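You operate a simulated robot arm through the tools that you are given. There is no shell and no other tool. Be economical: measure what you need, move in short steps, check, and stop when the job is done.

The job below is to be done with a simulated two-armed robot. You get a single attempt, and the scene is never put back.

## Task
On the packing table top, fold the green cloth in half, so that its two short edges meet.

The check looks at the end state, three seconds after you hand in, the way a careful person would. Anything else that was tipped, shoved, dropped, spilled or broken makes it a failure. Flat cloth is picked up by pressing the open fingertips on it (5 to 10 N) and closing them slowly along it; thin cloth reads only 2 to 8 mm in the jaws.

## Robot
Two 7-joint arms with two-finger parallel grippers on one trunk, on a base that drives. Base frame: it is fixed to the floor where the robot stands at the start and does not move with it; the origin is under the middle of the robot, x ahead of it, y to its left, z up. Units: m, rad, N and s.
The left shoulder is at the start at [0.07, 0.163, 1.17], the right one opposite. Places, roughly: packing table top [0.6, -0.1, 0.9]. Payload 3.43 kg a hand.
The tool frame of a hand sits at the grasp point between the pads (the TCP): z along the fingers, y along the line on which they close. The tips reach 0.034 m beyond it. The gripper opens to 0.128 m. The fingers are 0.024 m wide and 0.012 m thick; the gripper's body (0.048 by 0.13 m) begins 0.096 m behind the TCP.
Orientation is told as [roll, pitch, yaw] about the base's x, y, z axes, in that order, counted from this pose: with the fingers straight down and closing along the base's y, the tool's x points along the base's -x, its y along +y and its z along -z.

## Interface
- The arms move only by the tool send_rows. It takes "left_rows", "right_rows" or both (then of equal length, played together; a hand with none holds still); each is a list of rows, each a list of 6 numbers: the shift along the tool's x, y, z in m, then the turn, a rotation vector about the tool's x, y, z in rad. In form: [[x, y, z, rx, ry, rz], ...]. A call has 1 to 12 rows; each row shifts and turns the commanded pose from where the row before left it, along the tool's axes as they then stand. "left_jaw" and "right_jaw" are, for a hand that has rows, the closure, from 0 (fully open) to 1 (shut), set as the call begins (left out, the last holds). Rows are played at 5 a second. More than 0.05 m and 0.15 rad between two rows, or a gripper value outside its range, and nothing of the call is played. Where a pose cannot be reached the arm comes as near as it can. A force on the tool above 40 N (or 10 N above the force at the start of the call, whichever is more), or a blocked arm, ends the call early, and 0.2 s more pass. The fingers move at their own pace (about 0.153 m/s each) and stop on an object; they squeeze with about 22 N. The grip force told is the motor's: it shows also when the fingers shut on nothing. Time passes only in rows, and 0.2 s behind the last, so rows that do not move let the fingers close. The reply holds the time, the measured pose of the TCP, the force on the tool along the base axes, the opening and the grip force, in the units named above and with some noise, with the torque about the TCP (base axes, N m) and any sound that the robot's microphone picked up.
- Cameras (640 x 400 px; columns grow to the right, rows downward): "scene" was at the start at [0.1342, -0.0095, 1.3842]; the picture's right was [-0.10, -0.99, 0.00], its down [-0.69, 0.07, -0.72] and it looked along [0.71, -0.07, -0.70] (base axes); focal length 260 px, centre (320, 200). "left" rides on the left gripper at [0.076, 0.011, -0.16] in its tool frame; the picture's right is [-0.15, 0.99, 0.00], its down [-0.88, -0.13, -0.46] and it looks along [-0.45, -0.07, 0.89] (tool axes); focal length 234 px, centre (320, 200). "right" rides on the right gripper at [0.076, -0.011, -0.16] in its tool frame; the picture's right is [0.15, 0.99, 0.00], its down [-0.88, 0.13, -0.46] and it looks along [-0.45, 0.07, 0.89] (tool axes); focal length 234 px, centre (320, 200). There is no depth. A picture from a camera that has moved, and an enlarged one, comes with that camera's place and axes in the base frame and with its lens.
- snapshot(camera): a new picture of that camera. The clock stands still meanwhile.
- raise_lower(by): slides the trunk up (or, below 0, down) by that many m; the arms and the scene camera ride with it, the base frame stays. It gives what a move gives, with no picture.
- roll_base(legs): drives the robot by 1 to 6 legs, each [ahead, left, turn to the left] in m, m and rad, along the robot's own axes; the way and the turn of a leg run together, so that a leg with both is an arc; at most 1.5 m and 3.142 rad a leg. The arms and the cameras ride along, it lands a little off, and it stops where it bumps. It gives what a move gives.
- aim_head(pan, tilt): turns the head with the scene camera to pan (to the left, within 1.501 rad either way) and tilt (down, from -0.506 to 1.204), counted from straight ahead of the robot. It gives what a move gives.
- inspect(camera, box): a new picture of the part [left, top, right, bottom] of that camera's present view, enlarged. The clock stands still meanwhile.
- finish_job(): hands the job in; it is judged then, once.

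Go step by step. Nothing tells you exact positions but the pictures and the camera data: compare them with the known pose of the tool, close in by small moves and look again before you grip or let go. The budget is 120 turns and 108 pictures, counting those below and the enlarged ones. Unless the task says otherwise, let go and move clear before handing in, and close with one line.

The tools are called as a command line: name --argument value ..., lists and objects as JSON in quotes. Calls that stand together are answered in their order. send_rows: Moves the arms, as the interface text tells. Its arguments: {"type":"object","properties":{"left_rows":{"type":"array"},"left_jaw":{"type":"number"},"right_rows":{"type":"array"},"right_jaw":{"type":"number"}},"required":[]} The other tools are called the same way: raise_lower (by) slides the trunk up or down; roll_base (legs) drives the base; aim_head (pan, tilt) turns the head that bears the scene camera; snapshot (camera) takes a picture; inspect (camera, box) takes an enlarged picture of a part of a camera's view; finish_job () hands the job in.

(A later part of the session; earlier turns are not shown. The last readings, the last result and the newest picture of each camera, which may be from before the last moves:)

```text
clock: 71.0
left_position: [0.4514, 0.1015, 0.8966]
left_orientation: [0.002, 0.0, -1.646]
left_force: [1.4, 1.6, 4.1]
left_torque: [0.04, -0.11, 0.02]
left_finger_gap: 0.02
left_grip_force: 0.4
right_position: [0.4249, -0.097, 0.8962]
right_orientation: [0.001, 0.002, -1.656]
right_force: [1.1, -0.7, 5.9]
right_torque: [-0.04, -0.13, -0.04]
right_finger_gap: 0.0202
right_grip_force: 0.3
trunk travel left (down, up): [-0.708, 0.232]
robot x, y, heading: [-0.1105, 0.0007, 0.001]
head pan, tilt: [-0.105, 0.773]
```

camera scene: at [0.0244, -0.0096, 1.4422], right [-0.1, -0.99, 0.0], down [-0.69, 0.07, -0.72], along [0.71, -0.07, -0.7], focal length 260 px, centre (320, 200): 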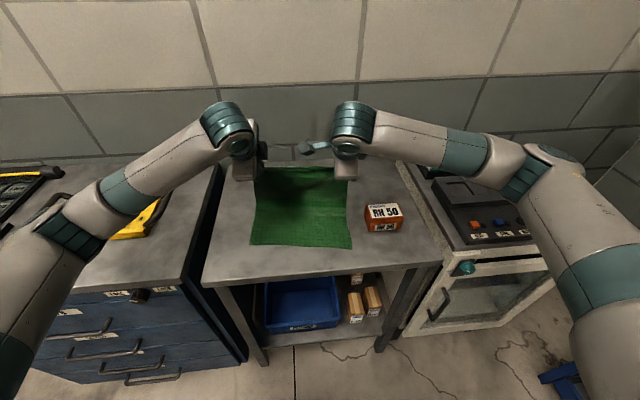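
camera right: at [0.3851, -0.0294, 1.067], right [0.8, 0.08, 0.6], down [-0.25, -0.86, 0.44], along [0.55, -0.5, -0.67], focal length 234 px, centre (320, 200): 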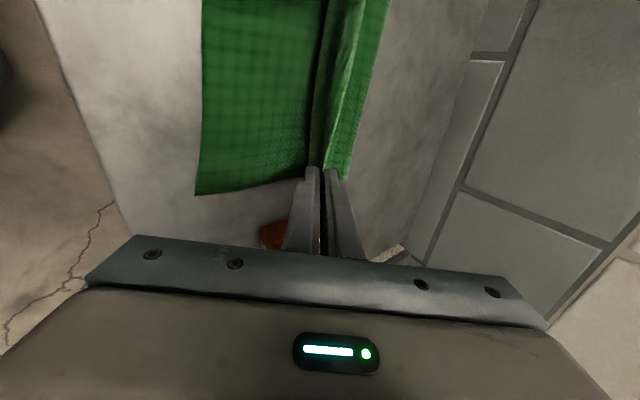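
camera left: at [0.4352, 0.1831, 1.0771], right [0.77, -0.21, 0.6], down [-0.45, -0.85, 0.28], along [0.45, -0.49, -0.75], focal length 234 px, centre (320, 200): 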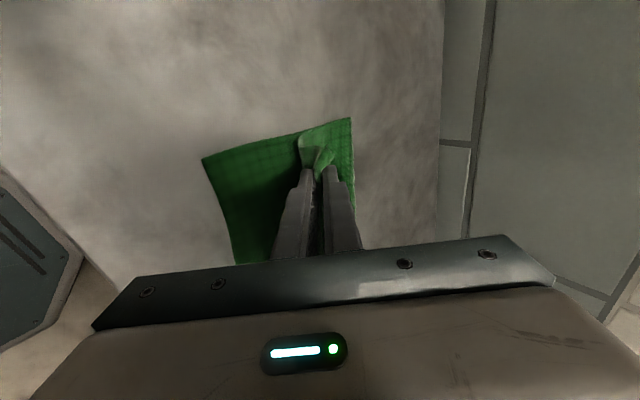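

Contact at 4–6 N on both. I close slowly.

send_rows --left_rows '[[0, 0, 0.0003, 0, 0, 0], [0, 0, 0, 0, 0, 0]]' --right_rows '[[0, 0, 0, 0, 0, 0], [0, 0, 0, 0, 0, 0]]' --left_jaw 0.89 --right_jaw 0.89

send_rows --left_rows '[[0, 0, 0, 0, 0, 0], [0, 0, 0, 0, 0, 0]]' --right_rows '[[0, 0, 0, 0, 0, 0], [0, 0, 0, 0, 0, 0]]' --left_jaw 0.94 --right_jaw 0.94

send_rows --left_rows '[[0, 0, 0, 0, 0, 0], [0, 0, 0, 0, 0, 0]]' --right_rows '[[0, 0, 0, 0, 0, 0], [0, 0, 0, 0, 0, 0]]' --left_jaw 1.0 --right_jaw 1.0

inspect --camera "left" --box '[240, 100, 440, 240]'

inspect --camera "right" --box '[240, 100, 440, 240]'

```text
clock: 71.6
left_position: [0.4509, 0.1002, 0.8965]
left_orientation: [0.002, -0.001, -1.648]
left_force: [0.7, 1.7, 9.5]
left_torque: [0.02, -0.15, 0.01]
left_finger_gap: 0.0152
left_grip_force: 0.6
right_position: [0.4251, -0.0965, 0.8971]
right_orientation: [0.002, -0.001, -1.656]
right_force: [1.3, 0.1, 5.7]
right_torque: [0.01, -0.16, -0.02]
right_finger_gap: 0.0148
right_grip_force: 0.6
trunk travel left (down, up): [-0.708, 0.232]
robot x, y, heading: [-0.1101, 0.0031, 0.0]
head pan, tilt: [-0.105, 0.773]
```

```text
clock: 72.2
left_position: [0.4505, 0.101, 0.896]
left_orientation: [0.003, 0.0, -1.649]
left_force: [0.3, -0.6, 9.6]
left_torque: [0.04, -0.05, 0.01]
left_finger_gap: 0.0082
left_grip_force: 0.2
right_position: [0.4244, -0.0972, 0.8961]
right_orientation: [0.002, 0.0, -1.653]
right_force: [-1.0, 0.3, 5.5]
right_torque: [-0.01, -0.02, 0.02]
right_finger_gap: 0.0074
right_grip_force: 0.0
trunk travel left (down, up): [-0.708, 0.232]
robot x, y, heading: [-0.1093, -0.0018, 0.0]
head pan, tilt: [-0.105, 0.773]
```

```text
clock: 72.8
left_position: [0.4511, 0.1001, 0.8965]
left_orientation: [0.002, 0.001, -1.649]
left_force: [-0.4, -0.6, 10.7]
left_torque: [0.02, -0.07, -0.04]
left_finger_gap: 0.0022
left_grip_force: 22.0
right_position: [0.4244, -0.0961, 0.8962]
right_orientation: [0.003, -0.001, -1.653]
right_force: [0.1, 0.0, 5.5]
right_torque: [0.0, -0.03, 0.01]
right_finger_gap: 0.0021
right_grip_force: 21.8
trunk travel left (down, up): [-0.708, 0.232]
robot x, y, heading: [-0.1115, 0.0008, 0.001]
head pan, tilt: [-0.105, 0.773]
```

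```text
2.86 times, centred on (340, 170) of left
camera zoom: at [0.4683, 0.1736, 1.0564], right [0.97, -0.22, 0.0], down [-0.2, -0.87, 0.46], along [-0.1, -0.44, -0.89], focal length 669 px, centre (263, 286)
```

zoom: 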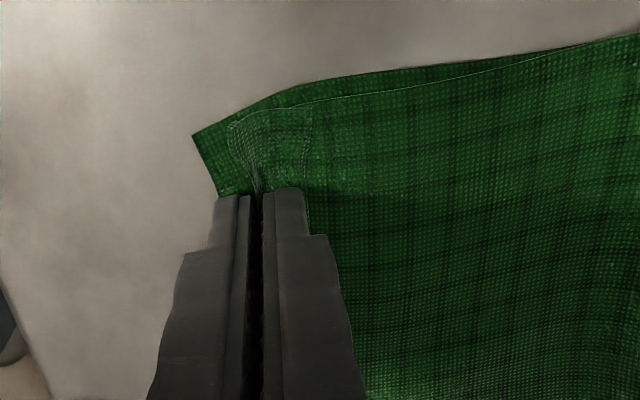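

```text
2.86 times, centred on (340, 170) of right
camera zoom: at [0.4192, -0.0212, 1.0575], right [1.0, 0.06, 0.0], down [0.05, -0.89, 0.46], along [0.03, -0.46, -0.89], focal length 669 px, centre (263, 286)
```

zoom: 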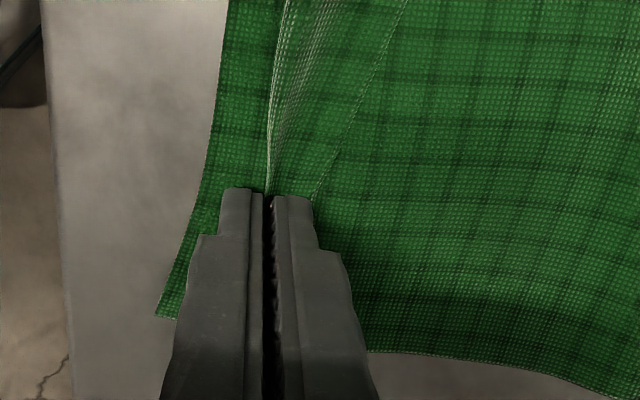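

The fingers slipped in front and pinched the bulge, not the strip (2.1 mm). I reopen, lift, and will retry with both fingers on the strip and a 10 mm gap.

send_rows --left_rows '[[0, 0, 0, 0, 0, 0], [0, 0, 0, 0, 0, 0], [0, 0, -0.015, 0, 0, 0], [0, 0, -0.02, 0, 0, 0], [0, 0, 0, 0, 0, 0]]' --right_rows '[[0, 0, 0, 0, 0, 0], [0, 0, 0, 0, 0, 0], [0, 0, -0.015, 0, 0, 0], [0, 0, -0.02, 0, 0, 0], [0, 0, 0, 0, 0, 0]]' --left_jaw 0.85 --right_jaw 0.85

inspect --camera "left" --box '[240, 100, 440, 240]'

inspect --camera "right" --box '[240, 100, 440, 240]'

```text
clock: 74.0
left_position: [0.4514, 0.0981, 0.9314]
left_orientation: [-0.001, 0.001, -1.648]
left_force: [-0.4, -0.8, 0.5]
left_torque: [-0.01, -0.01, -0.01]
left_finger_gap: 0.0193
left_grip_force: 0.1
right_position: [0.426, -0.0979, 0.9318]
right_orientation: [-0.002, -0.001, -1.652]
right_force: [0.5, -0.5, 0.0]
right_torque: [0.04, 0.02, 0.0]
right_finger_gap: 0.0189
right_grip_force: 0.0
trunk travel left (down, up): [-0.708, 0.232]
robot x, y, heading: [-0.1109, -0.0011, 0.001]
head pan, tilt: [-0.105, 0.773]
```

```text
2.86 times, centred on (340, 170) of left
camera zoom: at [0.4699, 0.1731, 1.0903], right [0.97, -0.22, 0.0], down [-0.2, -0.87, 0.46], along [-0.1, -0.44, -0.89], focal length 669 px, centre (263, 286)
```

zoom: 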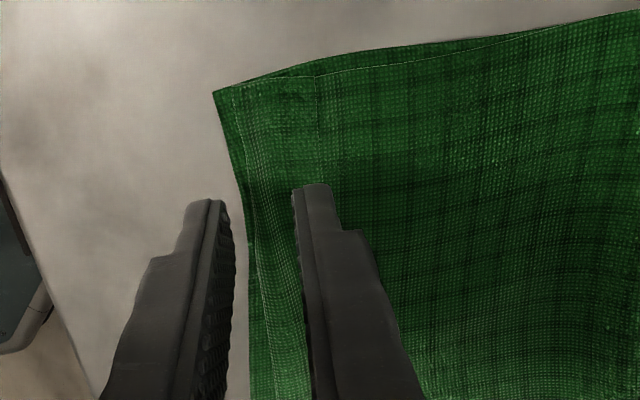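

```text
2.86 times, centred on (340, 170) of right
camera zoom: at [0.4211, -0.0212, 1.0922], right [1.0, 0.06, 0.0], down [0.06, -0.89, 0.46], along [0.03, -0.46, -0.89], focal length 669 px, centre (263, 286)
```

zoom: 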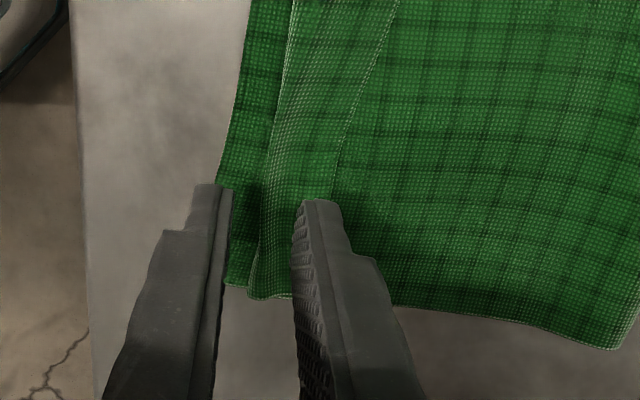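

I reposition both fingers over the strip itself (centres x≈0.4555 and 0.4326), 10 mm gap, and press.

send_rows --left_rows '[[0, 0.004, 0, 0, 0, 0], [0, 0, 0.015, 0, 0, 0], [0, 0, 0.013, 0, 0, 0], [0, 0, 0.005, 0, 0, 0], [0, 0, 0, 0, 0, 0]]' --right_rows '[[0, 0.0066, 0, 0, 0, 0], [0, 0, 0.015, 0, 0, 0], [0, 0, 0.013, 0, 0, 0], [0, 0, 0.005, 0, 0, 0], [0, 0, 0, 0, 0, 0]]' --left_jaw 0.922 --right_jaw 0.922

send_rows --left_rows '[[0, 0, 0.001, 0, 0, 0], [0, 0, 0, 0, 0, 0]]' --right_rows '[[0, 0, 0.0015, 0, 0, 0], [0, 0, 0, 0, 0, 0]]'

```text
clock: 75.2
left_position: [0.4555, 0.0994, 0.8975]
left_orientation: [0.001, -0.002, -1.647]
left_force: [-0.4, 0.0, 4.9]
left_torque: [-0.04, 0.02, -0.01]
left_finger_gap: 0.0095
left_grip_force: 0.0
right_position: [0.4315, -0.0989, 0.8965]
right_orientation: [0.001, -0.001, -1.653]
right_force: [0.3, -0.6, 2.1]
right_torque: [-0.02, -0.03, 0.04]
right_finger_gap: 0.0101
right_grip_force: 0.0
trunk travel left (down, up): [-0.708, 0.232]
robot x, y, heading: [-0.107, 0.0009, -0.005]
head pan, tilt: [-0.105, 0.773]
```

```text
clock: 75.8
left_position: [0.4543, 0.0996, 0.8968]
left_orientation: [0.004, -0.001, -1.649]
left_force: [0.2, -2.1, 10.0]
left_torque: [-0.06, 0.0, -0.03]
left_finger_gap: 0.0098
left_grip_force: 0.1
right_position: [0.432, -0.0989, 0.8968]
right_orientation: [0.001, 0.0, -1.655]
right_force: [1.7, 1.0, 6.1]
right_torque: [0.06, -0.1, -0.01]
right_finger_gap: 0.0105
right_grip_force: 0.0
trunk travel left (down, up): [-0.708, 0.232]
robot x, y, heading: [-0.1108, 0.0011, 0.005]
head pan, tilt: [-0.105, 0.773]
```

Pressing 6–10 N. I close slowly in two steps, then lift 1.5 cm and look.

send_rows --left_rows '[[0, 0, 0, 0, 0, 0], [0, 0, 0, 0, 0, 0]]' --right_rows '[[0, 0, 0, 0, 0, 0], [0, 0, 0, 0, 0, 0]]' --left_jaw 0.96 --right_jaw 0.96

send_rows --left_rows '[[0, 0, 0, 0, 0, 0], [0, 0, 0, 0, 0, 0], [0, 0, -0.005, 0, 0, 0], [0, 0, -0.005, 0, 0, 0], [0, 0, -0.005, 0, 0, 0], [0, 0, 0, 0, 0, 0]]' --right_rows '[[0, 0, 0, 0, 0, 0], [0, 0, 0, 0, 0, 0], [0, 0, -0.005, 0, 0, 0], [0, 0, -0.005, 0, 0, 0], [0, 0, -0.005, 0, 0, 0], [0, 0, 0, 0, 0, 0]]' --left_jaw 1.0 --right_jaw 1.0

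inspect --camera "left" --box '[240, 100, 440, 240]'

inspect --camera "right" --box '[240, 100, 440, 240]'

```text
clock: 76.4
left_position: [0.4546, 0.0986, 0.8972]
left_orientation: [0.006, 0.0, -1.648]
left_force: [1.2, -1.2, 10.1]
left_torque: [-0.05, -0.02, -0.05]
left_finger_gap: 0.0029
left_grip_force: 0.1
right_position: [0.4313, -0.0996, 0.8959]
right_orientation: [0.001, 0.0, -1.655]
right_force: [-0.1, 0.1, 8.4]
right_torque: [0.0, -0.01, 0.0]
right_finger_gap: 0.0028
right_grip_force: 0.0
trunk travel left (down, up): [-0.708, 0.232]
robot x, y, heading: [-0.1091, -0.0041, 0.005]
head pan, tilt: [-0.105, 0.773]
```

```text
clock: 77.8
left_position: [0.4549, 0.0992, 0.9106]
left_orientation: [0.001, 0.001, -1.647]
left_force: [0.4, 0.5, 0.9]
left_torque: [-0.04, -0.02, -0.02]
left_finger_gap: 0.0
left_grip_force: 22.7
right_position: [0.4336, -0.0991, 0.911]
right_orientation: [-0.001, -0.001, -1.658]
right_force: [0.5, -0.1, -0.4]
right_torque: [0.0, -0.02, 0.01]
right_finger_gap: 0.0
right_grip_force: 22.1
trunk travel left (down, up): [-0.708, 0.232]
robot x, y, heading: [-0.111, 0.0012, -0.0]
head pan, tilt: [-0.105, 0.773]
```

```text
2.86 times, centred on (340, 170) of left
camera zoom: at [0.4739, 0.1728, 1.0704], right [0.97, -0.22, 0.0], down [-0.2, -0.87, 0.46], along [-0.1, -0.44, -0.89], focal length 669 px, centre (263, 286)
```

zoom: 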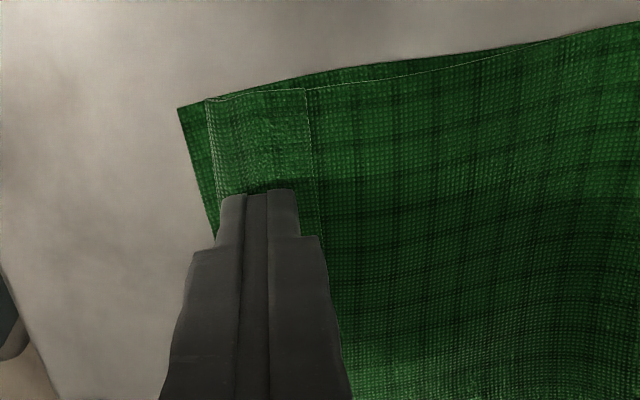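

```text
2.86 times, centred on (340, 170) of right
camera zoom: at [0.4274, -0.0225, 1.072], right [1.0, 0.06, 0.0], down [0.06, -0.89, 0.46], along [0.03, -0.46, -0.89], focal length 669 px, centre (263, 286)
```

zoom: 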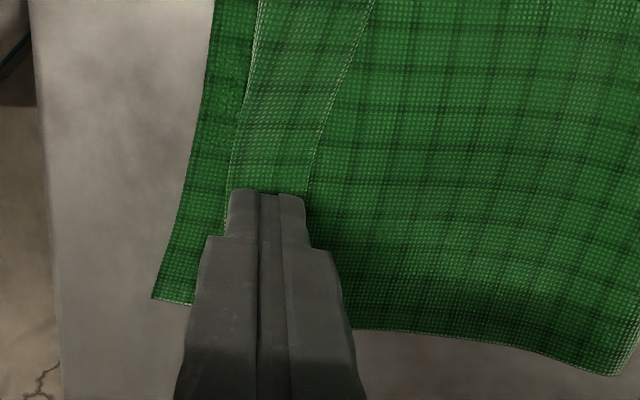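

Nothing was caught with so narrow a gap. I'll instead take the strip at its two ends, with the hands turned to close along the edge (like picking up a corner), and swing each end over; first I turn the hands.

send_rows --left_rows '[[0, 0, -0.04, 0, 0, 0], [0, 0, 0, 0, 0, -0.1427], [0, 0, 0, 0, 0, -0.1427], [0, 0, 0, 0, 0, -0.1427], [0, 0, 0, 0, 0, -0.1427], [0, 0, 0, 0, 0, -0.1427], [0, 0, 0, 0, 0, -0.1427], [0, 0, 0, 0, 0, -0.1427], [0, 0, 0, 0, 0, -0.1427], [0, 0, 0, 0, 0, -0.1427], [0, 0, 0, 0, 0, -0.1427], [0, 0, 0, 0, 0, -0.1427]]' --right_rows '[[0, 0, -0.04, 0, 0, 0], [0, 0, 0, 0, 0, -0.1427], [0, 0, 0, 0, 0, -0.1427], [0, 0, 0, 0, 0, -0.1427], [0, 0, 0, 0, 0, -0.1427], [0, 0, 0, 0, 0, -0.1427], [0, 0, 0, 0, 0, -0.1427], [0, 0, 0, 0, 0, -0.1427], [0, 0, 0, 0, 0, -0.1427], [0, 0, 0, 0, 0, -0.1427], [0, 0, 0, 0, 0, -0.1427], [0, 0, 0, 0, 0, -0.1427]]' --left_jaw 0.797 --right_jaw 0.797

send_rows --left_rows '[[-0.0069, 0.0114, 0, 0, 0, 0], [0, 0, 0.02, 0, 0, 0], [0, 0, 0.01, 0, 0, 0], [0, 0, 0, 0, 0, 0]]' --right_rows '[[-0.0069, -0.0104, 0, 0, 0, 0], [0, 0, 0.02, 0, 0, 0], [0, 0, 0.01, 0, 0, 0], [0, 0, 0, 0, 0, 0]]'

snapshot --camera "left"

snapshot --camera "right"

```text
clock: 80.4
left_position: [0.4557, 0.0992, 0.9511]
left_orientation: [-0.001, 0.0, -0.074]
left_force: [0.8, -0.5, 0.3]
left_torque: [0.0, 0.01, 0.0]
left_finger_gap: 0.0259
left_grip_force: 0.2
right_position: [0.4311, -0.0984, 0.9511]
right_orientation: [-0.002, 0.0, -0.082]
right_force: [-0.4, 0.2, 0.1]
right_torque: [-0.01, -0.01, -0.03]
right_finger_gap: 0.0259
right_grip_force: 0.2
trunk travel left (down, up): [-0.708, 0.232]
robot x, y, heading: [-0.1066, 0.0006, -0.001]
head pan, tilt: [-0.105, 0.773]
```

```text
clock: 81.4
left_position: [0.4635, 0.1119, 0.9211]
left_orientation: [0.0, -0.001, -0.079]
left_force: [0.6, 0.0, 0.0]
left_torque: [0.03, -0.02, -0.02]
left_finger_gap: 0.0258
left_grip_force: 0.1
right_position: [0.4374, -0.1094, 0.9211]
right_orientation: [-0.002, -0.001, -0.086]
right_force: [-0.8, 0.1, 1.0]
right_torque: [0.03, 0.01, -0.01]
right_finger_gap: 0.026
right_grip_force: 0.0
trunk travel left (down, up): [-0.708, 0.232]
robot x, y, heading: [-0.1117, -0.0017, 0.002]
head pan, tilt: [-0.105, 0.773]
```

```text
12 pictures are left
camera left: at [0.3901, 0.126, 1.0805], right [0.22, 0.97, 0.0], down [0.87, -0.2, 0.46], along [0.44, -0.1, -0.89], focal length 234 px, centre (320, 200)
```

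left: 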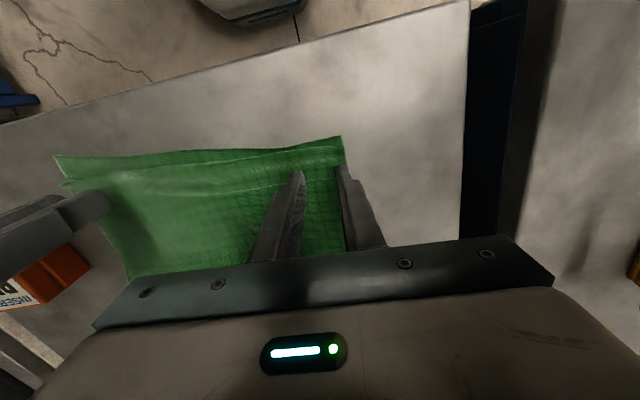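

```text
11 pictures are left
camera right: at [0.3606, -0.114, 1.0816], right [-0.06, 1.0, 0.0], down [0.89, 0.06, 0.46], along [0.46, 0.03, -0.89], focal length 234 px, centre (320, 200)
```

right: 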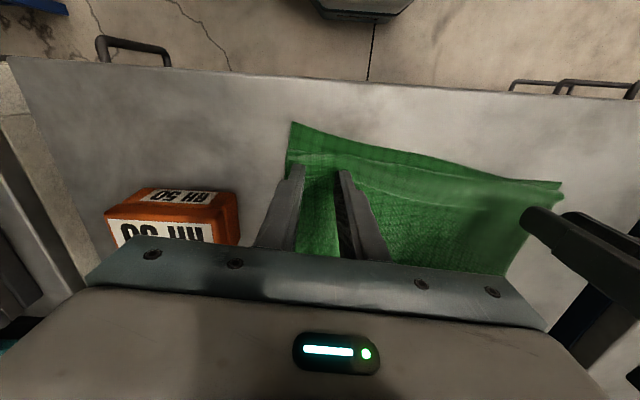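

The fingers are over the strip ends, inside the side edges. I lower, press, and close slowly.

send_rows --left_rows '[[0, -0.003, 0, 0, 0, 0], [0, 0, 0.012, 0, 0, 0], [0, 0, 0.009, 0, 0, 0], [0, 0, 0.002, 0, 0, 0], [0, 0, 0.0015, 0, 0, 0], [0, 0, 0, 0, 0, 0]]' --right_rows '[[0, 0, 0, 0, 0, 0], [0, 0, 0.012, 0, 0, 0], [0, 0, 0.009, 0, 0, 0], [0, 0, 0.002, 0, 0, 0], [0, 0, 0.0015, 0, 0, 0], [0, 0, 0, 0, 0, 0]]'

send_rows --left_rows '[[0, 0, 0.0012, 0, 0, 0], [0, 0, 0, 0, 0, 0]]' --right_rows '[[0, 0, 0.0012, 0, 0, 0], [0, 0, 0, 0, 0, 0]]'

```text
clock: 82.8
left_position: [0.4637, 0.1076, 0.8973]
left_orientation: [0.001, -0.002, -0.078]
left_force: [0.4, 0.0, 8.2]
left_torque: [0.17, -0.03, -0.01]
left_finger_gap: 0.026
left_grip_force: 0.1
right_position: [0.437, -0.1087, 0.8972]
right_orientation: [-0.001, -0.003, -0.085]
right_force: [1.0, 2.0, 3.8]
right_torque: [0.0, -0.01, 0.0]
right_finger_gap: 0.0256
right_grip_force: 0.0
trunk travel left (down, up): [-0.708, 0.232]
robot x, y, heading: [-0.1095, 0.0046, -0.002]
head pan, tilt: [-0.105, 0.773]
```

```text
clock: 83.4
left_position: [0.4638, 0.105, 0.8949]
left_orientation: [-0.001, -0.003, -0.077]
left_force: [1.9, 0.1, 18.3]
left_torque: [0.34, -0.11, -0.06]
left_finger_gap: 0.0262
left_grip_force: 0.2
right_position: [0.4365, -0.1084, 0.8977]
right_orientation: [0.0, -0.002, -0.085]
right_force: [1.8, 1.3, 9.3]
right_torque: [-0.07, -0.01, -0.02]
right_finger_gap: 0.0255
right_grip_force: 0.1
trunk travel left (down, up): [-0.708, 0.232]
robot x, y, heading: [-0.1123, -0.0019, 0.001]
head pan, tilt: [-0.105, 0.773]
```

A little too firm on the left; I ease off to ~5 N and close slowly.

send_rows --left_rows '[[0, 0, -0.0016, 0, 0, 0], [0, 0, 0, 0, 0, 0]]' --right_rows '[[0, 0, -0.0006, 0, 0, 0], [0, 0, 0, 0, 0, 0]]' --left_jaw 0.86 --right_jaw 0.86

send_rows --left_rows '[[0, 0, 0, 0, 0, 0], [0, 0, 0, 0, 0, 0]]' --right_rows '[[0, 0, 0, 0, 0, 0], [0, 0, 0, 0, 0, 0]]' --left_jaw 0.93 --right_jaw 0.93

send_rows --left_rows '[[0, 0, 0, 0, 0, 0], [0, 0, 0, 0, 0, 0]]' --right_rows '[[0, 0, 0, 0, 0, 0], [0, 0, 0, 0, 0, 0]]' --left_jaw 1.0 --right_jaw 1.0

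```text
clock: 84.0
left_position: [0.4625, 0.1077, 0.897]
left_orientation: [0.0, -0.003, -0.079]
left_force: [0.8, -1.7, 10.6]
left_torque: [0.12, 0.0, -0.01]
left_finger_gap: 0.0175
left_grip_force: 0.0
right_position: [0.4355, -0.1091, 0.8962]
right_orientation: [0.0, -0.001, -0.084]
right_force: [0.5, 0.4, 9.1]
right_torque: [-0.03, 0.04, 0.01]
right_finger_gap: 0.0176
right_grip_force: 0.1
trunk travel left (down, up): [-0.708, 0.232]
robot x, y, heading: [-0.105, 0.002, -0.001]
head pan, tilt: [-0.105, 0.773]
```

```text
clock: 84.6
left_position: [0.4626, 0.1068, 0.8964]
left_orientation: [-0.001, -0.001, -0.078]
left_force: [-1.1, -0.8, 7.3]
left_torque: [0.07, 0.05, 0.02]
left_finger_gap: 0.0077
left_grip_force: 0.1
right_position: [0.4356, -0.1101, 0.8961]
right_orientation: [-0.001, -0.001, -0.087]
right_force: [0.2, -0.8, 7.5]
right_torque: [-0.04, 0.05, 0.03]
right_finger_gap: 0.0082
right_grip_force: 0.0
trunk travel left (down, up): [-0.708, 0.232]
robot x, y, heading: [-0.1087, -0.002, -0.001]
head pan, tilt: [-0.105, 0.773]
```

```text
clock: 85.2
left_position: [0.4619, 0.1081, 0.8972]
left_orientation: [0.001, -0.002, -0.08]
left_force: [-2.0, -0.2, 5.2]
left_torque: [0.04, 0.05, 0.0]
left_finger_gap: 0.0
left_grip_force: 22.4
right_position: [0.4355, -0.1091, 0.8977]
right_orientation: [0.0, -0.003, -0.087]
right_force: [0.3, 0.2, 5.4]
right_torque: [0.03, 0.04, 0.01]
right_finger_gap: 0.0022
right_grip_force: 21.8
trunk travel left (down, up): [-0.708, 0.232]
robot x, y, heading: [-0.1119, -0.0018, -0.002]
head pan, tilt: [-0.105, 0.773]
```

The left missed, the right caught something (2.2 mm). I lift both by 2 cm and look at the right.

send_rows --left_rows '[[0, 0, -0.01, 0, 0, 0], [0, 0, -0.01, 0, 0, 0], [0, 0, 0, 0, 0, 0]]' --right_rows '[[0, 0, -0.01, 0, 0, 0], [0, 0, -0.01, 0, 0, 0], [0, 0, 0, 0, 0, 0]]'

inspect --camera "right" --box '[240, 100, 440, 240]'

```text
clock: 86.0
left_position: [0.4633, 0.1074, 0.9176]
left_orientation: [0.0, -0.001, -0.077]
left_force: [0.3, -0.1, 0.3]
left_torque: [-0.01, 0.0, -0.02]
left_finger_gap: 0.0
left_grip_force: 22.2
right_position: [0.4374, -0.1092, 0.9158]
right_orientation: [0.0, 0.0, -0.087]
right_force: [-0.1, 0.4, 0.4]
right_torque: [-0.03, 0.02, 0.0]
right_finger_gap: 0.0022
right_grip_force: 21.6
trunk travel left (down, up): [-0.708, 0.232]
robot x, y, heading: [-0.1122, 0.0024, 0.004]
head pan, tilt: [-0.105, 0.773]
```

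```text
2.86 times, centred on (340, 170) of right
camera zoom: at [0.3616, -0.1145, 1.0769], right [-0.06, 1.0, 0.0], down [0.89, 0.06, 0.46], along [0.45, 0.03, -0.89], focal length 669 px, centre (263, 286)
```

zoom: 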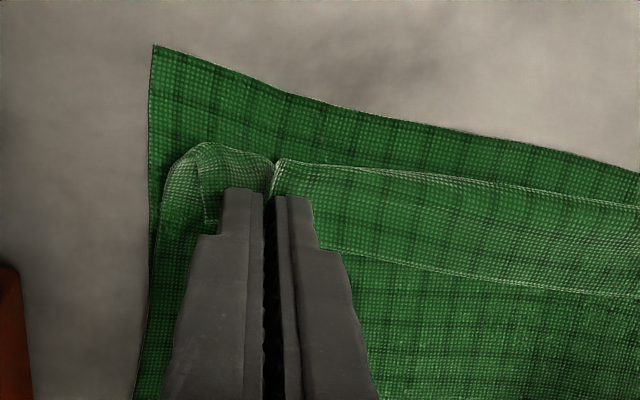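

The right pinch took the bulge along with the strip. I release, shift 3 mm outward and retry both ends with a slightly wider gap.

send_rows --left_rows '[[0, 0, 0, 0, 0, 0], [0, 0, 0, 0, 0, 0], [0, 0, -0.005, 0, 0, 0], [-0.003, -0.003, 0, 0, 0, 0], [0, 0, 0.015, 0, 0, 0], [0, 0, 0.0085, 0, 0, 0], [0, 0, 0, 0, 0, 0]]' --right_rows '[[0, 0, 0, 0, 0, 0], [0, 0, 0, 0, 0, 0], [0, 0, -0.005, 0, 0, 0], [-0.004, 0.004, 0, 0, 0, 0], [0, 0, 0.015, 0, 0, 0], [0, 0, 0.0085, 0, 0, 0], [0, 0, 0, 0, 0, 0]]' --left_jaw 0.734 --right_jaw 0.734

send_rows --left_rows '[[0, 0, 0.001, 0, 0, 0], [0, 0, 0, 0, 0, 0]]' --right_rows '[[0, 0, 0.001, 0, 0, 0], [0, 0, 0, 0, 0, 0]]'

```text
clock: 87.6
left_position: [0.4656, 0.1041, 0.8985]
left_orientation: [0.001, -0.001, -0.078]
left_force: [-0.4, -1.1, 1.7]
left_torque: [0.0, 0.03, -0.02]
left_finger_gap: 0.0338
left_grip_force: 0.0
right_position: [0.4413, -0.1063, 0.8981]
right_orientation: [-0.002, 0.002, -0.087]
right_force: [0.1, -0.1, 1.0]
right_torque: [-0.04, 0.02, 0.01]
right_finger_gap: 0.0342
right_grip_force: 0.2
trunk travel left (down, up): [-0.708, 0.232]
robot x, y, heading: [-0.1096, -0.0032, -0.001]
head pan, tilt: [-0.105, 0.773]
```

```text
clock: 88.2
left_position: [0.465, 0.1034, 0.8965]
left_orientation: [-0.001, -0.002, -0.079]
left_force: [1.2, -1.2, 4.7]
left_torque: [0.01, -0.02, -0.01]
left_finger_gap: 0.0341
left_grip_force: 0.2
right_position: [0.4418, -0.106, 0.897]
right_orientation: [0.0, -0.001, -0.086]
right_force: [0.4, -0.4, 1.3]
right_torque: [-0.06, 0.03, -0.02]
right_finger_gap: 0.0342
right_grip_force: 0.0
trunk travel left (down, up): [-0.708, 0.232]
robot x, y, heading: [-0.1129, 0.0011, 0.002]
head pan, tilt: [-0.105, 0.773]
```

Left has 4.7 N, right 1.3 N; I add a bit and close in four slow steps.

send_rows --left_rows '[[0, 0, 0.0004, 0, 0, 0], [0, 0, 0, 0, 0, 0]]' --right_rows '[[0, 0, 0.0014, 0, 0, 0], [0, 0, 0, 0, 0, 0]]'

send_rows --left_rows '[[0, 0, 0, 0, 0, 0], [0, 0, 0, 0, 0, 0]]' --right_rows '[[0, 0, 0, 0, 0, 0], [0, 0, 0, 0, 0, 0]]' --left_jaw 0.8 --right_jaw 0.8

send_rows --left_rows '[[0, 0, 0, 0, 0, 0], [0, 0, 0, 0, 0, 0]]' --right_rows '[[0, 0, 0, 0, 0, 0], [0, 0, 0, 0, 0, 0]]' --left_jaw 0.87 --right_jaw 0.87

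send_rows --left_rows '[[0, 0, 0, 0, 0, 0], [0, 0, 0, 0, 0, 0]]' --right_rows '[[0, 0, 0, 0, 0, 0], [0, 0, 0, 0, 0, 0]]' --left_jaw 0.94 --right_jaw 0.94

send_rows --left_rows '[[0, 0, 0, 0, 0, 0], [0, 0, 0, 0, 0, 0]]' --right_rows '[[0, 0, 0, 0, 0, 0], [0, 0, 0, 0, 0, 0]]' --left_jaw 1.0 --right_jaw 1.0

```text
clock: 88.8
left_position: [0.466, 0.1032, 0.8978]
left_orientation: [-0.002, -0.002, -0.078]
left_force: [1.2, -1.7, 4.9]
left_torque: [0.02, -0.02, 0.01]
left_finger_gap: 0.034
left_grip_force: 0.1
right_position: [0.441, -0.1068, 0.8978]
right_orientation: [-0.001, -0.002, -0.084]
right_force: [1.5, -2.0, 10.3]
right_torque: [-0.14, -0.01, 0.03]
right_finger_gap: 0.0343
right_grip_force: 0.1
trunk travel left (down, up): [-0.708, 0.232]
robot x, y, heading: [-0.1125, -0.003, -0.001]
head pan, tilt: [-0.105, 0.773]
```

```text
clock: 89.4
left_position: [0.4638, 0.1036, 0.8989]
left_orientation: [0.002, -0.002, -0.079]
left_force: [0.3, -0.9, 4.6]
left_torque: [0.01, 0.02, -0.01]
left_finger_gap: 0.0248
left_grip_force: 0.0
right_position: [0.4416, -0.105, 0.8962]
right_orientation: [-0.001, 0.0, -0.085]
right_force: [0.1, 1.3, 14.1]
right_torque: [-0.1, 0.02, 0.02]
right_finger_gap: 0.025
right_grip_force: 0.1
trunk travel left (down, up): [-0.708, 0.232]
robot x, y, heading: [-0.1072, 0.001, 0.0]
head pan, tilt: [-0.105, 0.773]
```

```text
clock: 90.0
left_position: [0.4647, 0.1035, 0.8982]
left_orientation: [0.001, -0.001, -0.077]
left_force: [-0.7, -0.5, 4.4]
left_torque: [0.0, 0.01, -0.02]
left_finger_gap: 0.0155
left_grip_force: 0.0
right_position: [0.4407, -0.1065, 0.8974]
right_orientation: [-0.001, -0.002, -0.087]
right_force: [1.3, 1.7, 14.6]
right_torque: [-0.05, 0.07, -0.02]
right_finger_gap: 0.0157
right_grip_force: 0.1
trunk travel left (down, up): [-0.708, 0.232]
robot x, y, heading: [-0.1108, 0.0029, -0.002]
head pan, tilt: [-0.105, 0.773]
```

```text
clock: 90.6
left_position: [0.4651, 0.1047, 0.8963]
left_orientation: [0.0, -0.001, -0.079]
left_force: [-0.3, -0.2, 4.1]
left_torque: [-0.01, -0.01, 0.04]
left_finger_gap: 0.0064
left_grip_force: 0.0
right_position: [0.4412, -0.1063, 0.8968]
right_orientation: [0.0, -0.002, -0.086]
right_force: [0.7, 0.3, 16.9]
right_torque: [-0.09, 0.02, 0.04]
right_finger_gap: 0.0077
right_grip_force: 0.0
trunk travel left (down, up): [-0.708, 0.232]
robot x, y, heading: [-0.111, -0.0016, -0.001]
head pan, tilt: [-0.105, 0.773]
```

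```text
clock: 91.2
left_position: [0.465, 0.1041, 0.8971]
left_orientation: [0.001, -0.001, -0.078]
left_force: [0.6, 0.5, 5.2]
left_torque: [0.0, -0.01, 0.0]
left_finger_gap: 0.0001
left_grip_force: 21.5
right_position: [0.4397, -0.1054, 0.8974]
right_orientation: [0.0, -0.001, -0.086]
right_force: [0.1, 1.1, 16.4]
right_torque: [-0.02, 0.05, 0.0]
right_finger_gap: 0.0044
right_grip_force: 22.3
trunk travel left (down, up): [-0.708, 0.232]
robot x, y, heading: [-0.1103, -0.0005, 0.002]
head pan, tilt: [-0.105, 0.773]
```

The right caught the strip (4.4 mm) under the firmer press. I repeat the left with a firmer press while the right holds.

send_rows --left_rows '[[0, 0, -0.004, 0, 0, 0], [0, 0, 0, 0, 0, 0], [0, 0, 0.004, 0, 0, 0], [0, 0, 0.0012, 0, 0, 0], [0, 0, 0, 0, 0, 0]]' --left_jaw 0.72

send_rows --left_rows '[[0, 0, 0, 0, 0, 0], [0, 0, 0, 0, 0, 0]]' --left_jaw 0.79

```text
clock: 92.4
left_position: [0.4659, 0.1041, 0.8979]
left_orientation: [0.001, -0.005, -0.079]
left_force: [-1.0, 0.5, 5.7]
left_torque: [-0.15, 0.08, -0.03]
left_finger_gap: 0.0358
left_grip_force: 0.1
right_position: [0.4405, -0.1071, 0.8967]
right_orientation: [0.001, -0.001, -0.086]
right_force: [1.0, 1.5, 15.6]
right_torque: [-0.05, 0.04, 0.01]
right_finger_gap: 0.0046
right_grip_force: 21.5
trunk travel left (down, up): [-0.708, 0.232]
robot x, y, heading: [-0.1098, 0.0015, 0.002]
head pan, tilt: [-0.105, 0.773]
```

```text
clock: 93.0
left_position: [0.4652, 0.1044, 0.8975]
left_orientation: [0.001, -0.002, -0.077]
left_force: [0.4, 0.8, 8.3]
left_torque: [-0.14, 0.03, -0.01]
left_finger_gap: 0.0272
left_grip_force: 0.1
right_position: [0.4408, -0.1064, 0.8966]
right_orientation: [-0.003, -0.002, -0.085]
right_force: [1.7, 1.1, 14.9]
right_torque: [-0.01, 0.02, -0.04]
right_finger_gap: 0.0046
right_grip_force: 22.3
trunk travel left (down, up): [-0.708, 0.232]
robot x, y, heading: [-0.1108, -0.0049, 0.002]
head pan, tilt: [-0.105, 0.773]
```

send_rows --left_rows '[[0, 0, 0.0009, 0, 0, 0], [0, 0, 0, 0, 0, 0]]' --left_jaw 0.83

send_rows --left_rows '[[0, 0, 0, 0, 0, 0], [0, 0, 0, 0, 0, 0]]' --left_jaw 0.91

send_rows --left_rows '[[0, 0, 0, 0, 0, 0], [0, 0, 0, 0, 0, 0]]' --left_jaw 1.0

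```text
clock: 93.6
left_position: [0.4648, 0.1043, 0.8968]
left_orientation: [0.0, -0.002, -0.077]
left_force: [1.6, 0.1, 16.8]
left_torque: [-0.29, 0.06, 0.01]
left_finger_gap: 0.0218
left_grip_force: 0.0
right_position: [0.4401, -0.1059, 0.8974]
right_orientation: [0.001, -0.002, -0.085]
right_force: [1.9, 1.2, 10.9]
right_torque: [0.04, -0.01, -0.01]
right_finger_gap: 0.0042
right_grip_force: 21.9
trunk travel left (down, up): [-0.708, 0.232]
robot x, y, heading: [-0.1075, -0.0002, 0.001]
head pan, tilt: [-0.105, 0.773]
```

```text
clock: 94.2
left_position: [0.4647, 0.104, 0.8959]
left_orientation: [0.0, -0.003, -0.079]
left_force: [-1.4, -1.2, 22.3]
left_torque: [-0.3, 0.12, 0.04]
left_finger_gap: 0.0129
left_grip_force: 1.8
right_position: [0.4408, -0.1058, 0.8968]
right_orientation: [0.0, -0.002, -0.082]
right_force: [3.0, 6.7, 8.5]
right_torque: [0.24, -0.04, -0.04]
right_finger_gap: 0.0044
right_grip_force: 21.7
trunk travel left (down, up): [-0.708, 0.232]
robot x, y, heading: [-0.1094, 0.0016, 0.002]
head pan, tilt: [-0.105, 0.773]
```

```text
clock: 94.8
left_position: [0.4642, 0.1024, 0.8967]
left_orientation: [-0.003, -0.004, -0.078]
left_force: [-1.3, -13.5, 23.6]
left_torque: [-0.63, 0.05, 0.04]
left_finger_gap: 0.0059
left_grip_force: 21.7
right_position: [0.4403, -0.1058, 0.8966]
right_orientation: [0.001, -0.002, -0.085]
right_force: [2.4, 12.0, 6.7]
right_torque: [0.4, -0.05, -0.03]
right_finger_gap: 0.0041
right_grip_force: 21.8
trunk travel left (down, up): [-0.708, 0.232]
robot x, y, heading: [-0.1082, 0.0043, -0.004]
head pan, tilt: [-0.105, 0.773]
```

Both ends are gripped (5.9 and 4.4 mm) and the edge is taut between the hands. I ease the tension slightly, lift 2 cm and look.

send_rows --left_rows '[[0, -0.004, -0.004, 0, 0, 0], [0, -0.004, -0.008, 0, 0, 0], [0, 0, -0.01, 0, 0, 0], [0, 0, 0, 0, 0, 0]]' --right_rows '[[0, 0.004, -0.004, 0, 0, 0], [0, 0.004, -0.008, 0, 0, 0], [0, 0, -0.01, 0, 0, 0], [0, 0, 0, 0, 0, 0]]'

inspect --camera "left" --box '[40, 90, 400, 280]'

inspect --camera "right" --box '[240, 90, 600, 280]'

```text
clock: 95.8
left_position: [0.4651, 0.0971, 0.9167]
left_orientation: [0.001, 0.001, -0.077]
left_force: [-0.2, -0.1, -0.2]
left_torque: [-0.03, 0.02, 0.03]
left_finger_gap: 0.0027
left_grip_force: 21.3
right_position: [0.4437, -0.0996, 0.9181]
right_orientation: [-0.003, 0.001, -0.085]
right_force: [-0.2, -0.4, 0.4]
right_torque: [-0.04, -0.02, 0.01]
right_finger_gap: 0.004
right_grip_force: 21.7
trunk travel left (down, up): [-0.708, 0.232]
robot x, y, heading: [-0.1136, 0.0022, 0.003]
head pan, tilt: [-0.105, 0.773]
```

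```text
1.78 times, centred on (220, 185) of left
camera zoom: at [0.3921, 0.1123, 1.0765], right [0.22, 0.97, 0.0], down [0.87, -0.2, 0.46], along [0.44, -0.1, -0.89], focal length 416 px, centre (498, 227)
```

zoom: 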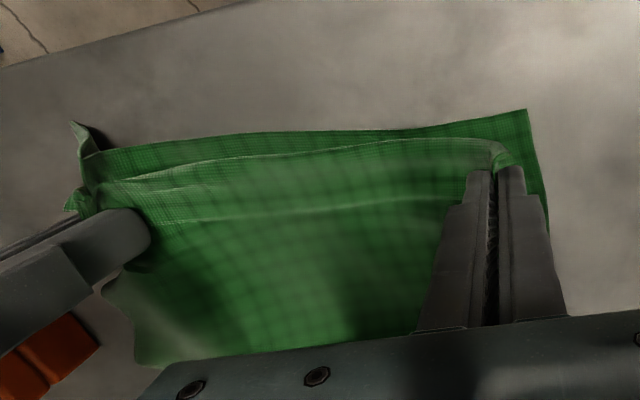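

```text
1.78 times, centred on (420, 185) of right
camera zoom: at [0.3668, -0.1034, 1.0784], right [-0.06, 1.0, 0.0], down [0.89, 0.06, 0.46], along [0.45, 0.03, -0.89], focal length 416 px, centre (142, 227)
```

zoom: 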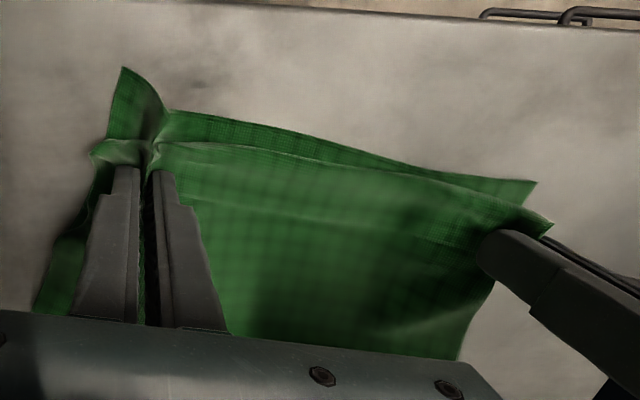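

The right caught the lower layer as well, so I let both go. New idea: since firm pressing moves the whole stack together, I'll drag it so its near side hangs over the table's front edge (x≈0.36); the turned-back strip then falls open by gravity, and I drag it back flat. First I set down, open and lift.

send_rows --left_rows '[[0, 0.004, 0.01, 0, 0, 0], [0, 0.004, 0.006, 0, 0, 0], [0, 0, 0, 0, 0, 0]]' --right_rows '[[0.003, -0.006, 0.01, 0, 0, 0], [0, -0.006, 0.006, 0, 0, 0], [0, 0, 0, 0, 0, 0]]'

send_rows --left_rows '[[0, 0, 0, 0, 0, 0], [0, 0, 0, 0, 0, 0], [0, 0, -0.02, 0, 0, 0], [0, 0, -0.04, 0, 0, 0], [0, 0, 0, 0, 0, 0]]' --right_rows '[[0, 0, 0, 0, 0, 0], [0, 0, 0, 0, 0, 0], [0, 0, -0.02, 0, 0, 0], [0, 0, -0.04, 0, 0, 0], [0, 0, 0, 0, 0, 0]]' --left_jaw 0.7 --right_jaw 0.7

send_rows --left_rows '[[-0.04, -0.01, 0, 0, 0, 0], [-0.035, -0.01, 0, 0, 0, 0], [0, 0, 0, 0, 0, 0]]' --right_rows '[[-0.04, 0.015, 0, 0, 0, 0], [-0.04, 0.015, 0, 0, 0, 0], [0, 0, 0, 0, 0, 0]]'

inspect --camera "scene" --box '[220, 170, 380, 290]'

```text
clock: 96.6
left_position: [0.4665, 0.1029, 0.9009]
left_orientation: [-0.006, -0.002, -0.079]
left_force: [-2.1, -18.2, 0.1]
left_torque: [-0.65, 0.07, -0.02]
left_finger_gap: 0.0027
left_grip_force: 22.0
right_position: [0.438, -0.1076, 0.9009]
right_orientation: [0.003, 0.0, -0.082]
right_force: [3.0, 18.2, 1.1]
right_torque: [0.65, -0.12, -0.05]
right_finger_gap: 0.0045
right_grip_force: 21.7
trunk travel left (down, up): [-0.708, 0.232]
robot x, y, heading: [-0.1097, 0.0013, 0.002]
head pan, tilt: [-0.105, 0.773]
```

```text
clock: 97.8
left_position: [0.4682, 0.1032, 0.9601]
left_orientation: [0.0, 0.001, -0.076]
left_force: [0.9, -0.1, 0.4]
left_torque: [-0.01, 0.0, -0.01]
left_finger_gap: 0.0385
left_grip_force: 0.1
right_position: [0.4387, -0.1097, 0.9606]
right_orientation: [-0.002, 0.0, -0.087]
right_force: [0.3, 0.6, 1.7]
right_torque: [-0.01, 0.0, 0.0]
right_finger_gap: 0.0383
right_grip_force: 0.0
trunk travel left (down, up): [-0.708, 0.232]
robot x, y, heading: [-0.1101, -0.0016, -0.003]
head pan, tilt: [-0.105, 0.773]
```

```text
clock: 98.6
left_position: [0.5399, 0.0791, 0.9599]
left_orientation: [0.001, -0.001, -0.079]
left_force: [-0.2, -0.5, -0.1]
left_torque: [0.03, -0.03, 0.0]
left_finger_gap: 0.0381
left_grip_force: 0.0
right_position: [0.5204, -0.0867, 0.9623]
right_orientation: [-0.001, -0.001, -0.082]
right_force: [-0.9, -0.8, -0.1]
right_torque: [0.04, -0.02, -0.02]
right_finger_gap: 0.0383
right_grip_force: 0.0
trunk travel left (down, up): [-0.708, 0.232]
robot x, y, heading: [-0.1101, -0.0009, 0.0]
head pan, tilt: [-0.105, 0.773]
```

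```text
3.33 times, centred on (300, 230) of scene
camera zoom: at [0.0225, -0.0096, 1.4425], right [-0.1, -0.99, 0.0], down [-0.69, 0.07, -0.72], along [0.71, -0.07, -0.7], focal length 865 px, centre (387, 100)
```

zoom: 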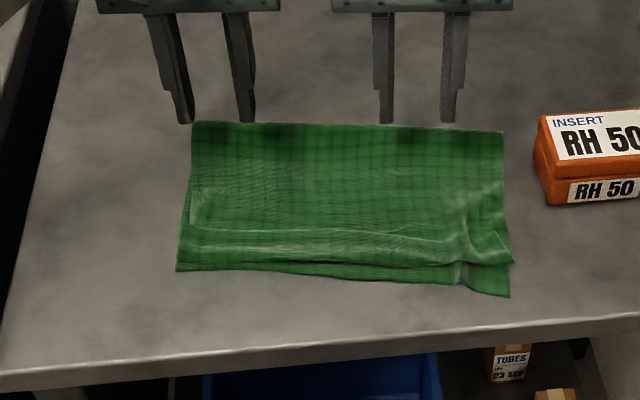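

The state is clear: front of the table at x≈0.36, stack in front of it. I lower both hands onto the middle of the stack and press.

send_rows --left_rows '[[0, 0, 0.03, 0, 0, 0], [0, 0, 0.025, 0, 0, 0], [0, 0, 0.006, 0, 0, 0], [0, 0, 0.002, 0, 0, 0], [0, 0, 0, 0, 0, 0]]' --right_rows '[[0, 0, 0.03, 0, 0, 0], [0, 0, 0.025, 0, 0, 0], [0, 0, 0.007, 0, 0, 0], [0, 0, 0.002, 0, 0, 0], [0, 0, 0, 0, 0, 0]]'

send_rows --left_rows '[[0, 0, 0.0015, 0, 0, 0], [0, 0, 0, 0, 0, 0]]' --right_rows '[[0, 0, 0.0015, 0, 0, 0], [0, 0, 0, 0, 0, 0]]'

```text
clock: 99.8
left_position: [0.5412, 0.0772, 0.8966]
left_orientation: [-0.001, -0.001, -0.078]
left_force: [0.0, -0.5, 0.8]
left_torque: [0.05, -0.04, -0.01]
left_finger_gap: 0.0382
left_grip_force: 0.1
right_position: [0.5218, -0.0853, 0.8978]
right_orientation: [-0.001, 0.001, -0.085]
right_force: [-0.7, -0.8, -0.2]
right_torque: [-0.02, 0.01, -0.04]
right_finger_gap: 0.0384
right_grip_force: 0.2
trunk travel left (down, up): [-0.708, 0.232]
robot x, y, heading: [-0.1087, -0.0024, 0.0]
head pan, tilt: [-0.105, 0.773]
```

```text
clock: 100.4
left_position: [0.5402, 0.0775, 0.8969]
left_orientation: [0.0, -0.002, -0.078]
left_force: [1.2, 1.2, 7.6]
left_torque: [0.16, -0.07, -0.03]
left_finger_gap: 0.0385
left_grip_force: 0.1
right_position: [0.521, -0.0858, 0.8984]
right_orientation: [0.001, 0.002, -0.085]
right_force: [0.1, -0.9, 0.2]
right_torque: [-0.01, 0.0, -0.01]
right_finger_gap: 0.0386
right_grip_force: 0.0
trunk travel left (down, up): [-0.708, 0.232]
robot x, y, heading: [-0.1134, -0.0011, -0.002]
head pan, tilt: [-0.105, 0.773]
```

send_rows --left_rows '[[0, 0, 0.0005, 0, 0, 0], [0, 0, 0, 0, 0, 0]]' --right_rows '[[0, 0, 0.0022, 0, 0, 0], [0, 0, 0, 0, 0, 0]]'

send_rows --left_rows '[[0.005, 0, 0, 0, 0, 0], [0.005, 0, 0, 0, 0, 0], [0.005, 0, 0, 0, 0, 0], [0.005, 0, 0, 0, 0, 0], [0, 0, 0, 0, 0, 0]]' --right_rows '[[0.004, 0, 0, 0, 0, 0], [0.004, 0, 0, 0, 0, 0], [0.004, 0, 0, 0, 0, 0], [0.004, 0, 0, 0, 0, 0], [0, 0, 0, 0, 0, 0]]'

```text
clock: 101.0
left_position: [0.5382, 0.0773, 0.896]
left_orientation: [0.001, -0.003, -0.078]
left_force: [1.2, 0.6, 6.6]
left_torque: [0.17, -0.04, -0.03]
left_finger_gap: 0.0387
left_grip_force: 0.1
right_position: [0.5208, -0.0864, 0.896]
right_orientation: [0.001, -0.003, -0.085]
right_force: [1.5, -1.1, 9.1]
right_torque: [-0.05, -0.04, -0.02]
right_finger_gap: 0.0383
right_grip_force: 0.1
trunk travel left (down, up): [-0.708, 0.232]
robot x, y, heading: [-0.1092, 0.0008, 0.0]
head pan, tilt: [-0.105, 0.773]
```

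```text
clock: 102.2
left_position: [0.5174, 0.0811, 0.897]
left_orientation: [0.0, -0.003, -0.078]
left_force: [0.0, -0.3, 2.4]
left_torque: [0.07, -0.02, -0.01]
left_finger_gap: 0.0383
left_grip_force: 0.0
right_position: [0.5054, -0.085, 0.8953]
right_orientation: [0.0, -0.004, -0.087]
right_force: [5.6, 0.4, 24.6]
right_torque: [-0.02, -0.1, 0.02]
right_finger_gap: 0.0382
right_grip_force: 0.0
trunk travel left (down, up): [-0.708, 0.232]
robot x, y, heading: [-0.1104, -0.0014, 0.0]
head pan, tilt: [-0.105, 0.773]
```

Right force grew, left fell; I correct the heights and keep dragging.

send_rows --left_rows '[[0, 0, 0.0012, 0, 0, 0], [0.007, 0, 0, 0, 0, 0], [0.007, 0, 0, 0, 0, 0], [0.007, 0, 0, 0, 0, 0], [0, 0, 0, 0, 0, 0]]' --right_rows '[[0, 0, -0.0014, 0, 0, 0], [0.0055, 0, 0, 0, 0, 0], [0.0055, 0, 0, 0, 0, 0], [0.0055, 0, 0, 0, 0, 0], [0, 0, 0, 0, 0, 0]]'

inspect --camera "scene" --box '[220, 170, 380, 290]'

```text
clock: 103.4
left_position: [0.4972, 0.0817, 0.897]
left_orientation: [0.001, -0.003, -0.078]
left_force: [2.2, 0.6, 14.0]
left_torque: [0.34, -0.08, -0.07]
left_finger_gap: 0.0384
left_grip_force: 0.1
right_position: [0.4855, -0.0845, 0.8959]
right_orientation: [-0.003, -0.001, -0.085]
right_force: [1.5, -0.2, 11.2]
right_torque: [0.04, -0.05, 0.01]
right_finger_gap: 0.0387
right_grip_force: 0.7
trunk travel left (down, up): [-0.708, 0.232]
robot x, y, heading: [-0.1104, 0.0029, 0.003]
head pan, tilt: [-0.105, 0.773]
```

```text
3.33 times, centred on (300, 230) of scene
camera zoom: at [0.0218, -0.0096, 1.4425], right [-0.1, -0.99, 0.0], down [-0.69, 0.07, -0.72], along [0.71, -0.07, -0.7], focal length 865 px, centre (387, 100)
```

zoom: 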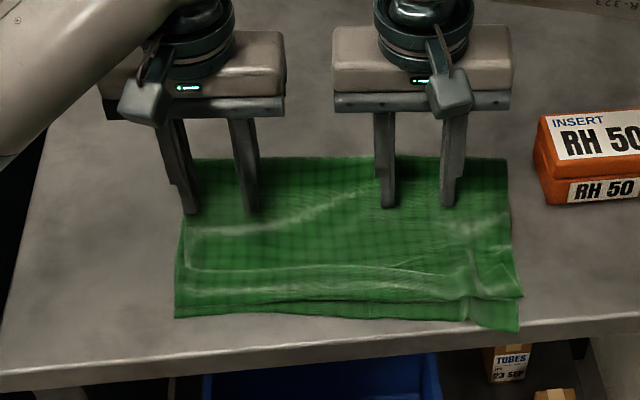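

The whole stack follows. I keep dragging toward the front edge, checking the force each call.

send_rows --left_rows '[[0, 0, -0.0003, 0, 0, 0], [0.007, 0, 0, 0, 0, 0], [0.007, 0, 0, 0, 0, 0], [0.007, 0, 0, 0, 0, 0], [0.007, 0, 0, 0, 0, 0], [0, 0, 0, 0, 0, 0]]' --right_rows '[[0, 0, 0, 0, 0, 0], [0.0065, 0, 0, 0, 0, 0], [0.0065, 0, 0, 0, 0, 0], [0.0065, 0, 0, 0, 0, 0], [0.0065, 0, 0, 0, 0, 0], [0, 0, 0, 0, 0, 0]]'

send_rows --left_rows '[[0.007, 0, 0, 0, 0, 0], [0.007, 0, 0, 0, 0, 0], [0.007, 0, 0, 0, 0, 0], [0, 0, 0, 0, 0, 0]]' --right_rows '[[0.0065, 0, 0, 0, 0, 0], [0.0065, 0, 0, 0, 0, 0], [0.0065, 0, 0, 0, 0, 0], [0, 0, 0, 0, 0, 0]]'

```text
clock: 104.8
left_position: [0.4688, 0.0835, 0.8977]
left_orientation: [0.0, -0.002, -0.079]
left_force: [2.8, -0.9, 14.2]
left_torque: [0.35, -0.1, -0.04]
left_finger_gap: 0.0383
left_grip_force: 0.0
right_position: [0.4623, -0.0817, 0.8961]
right_orientation: [-0.001, -0.001, -0.083]
right_force: [0.6, -0.5, 4.9]
right_torque: [-0.02, 0.0, -0.02]
right_finger_gap: 0.0386
right_grip_force: 0.0
trunk travel left (down, up): [-0.708, 0.232]
robot x, y, heading: [-0.1062, 0.0014, -0.004]
head pan, tilt: [-0.105, 0.773]
```

```text
clock: 105.8
left_position: [0.4493, 0.085, 0.8956]
left_orientation: [0.001, -0.002, -0.075]
left_force: [2.7, 0.0, 14.5]
left_torque: [0.34, -0.09, -0.07]
left_finger_gap: 0.0384
left_grip_force: 0.0
right_position: [0.4414, -0.0798, 0.896]
right_orientation: [0.0, -0.002, -0.086]
right_force: [1.5, 0.5, 9.5]
right_torque: [-0.01, -0.05, 0.02]
right_finger_gap: 0.0384
right_grip_force: 0.0
trunk travel left (down, up): [-0.708, 0.232]
robot x, y, heading: [-0.1101, -0.0026, -0.007]
head pan, tilt: [-0.105, 0.773]
```

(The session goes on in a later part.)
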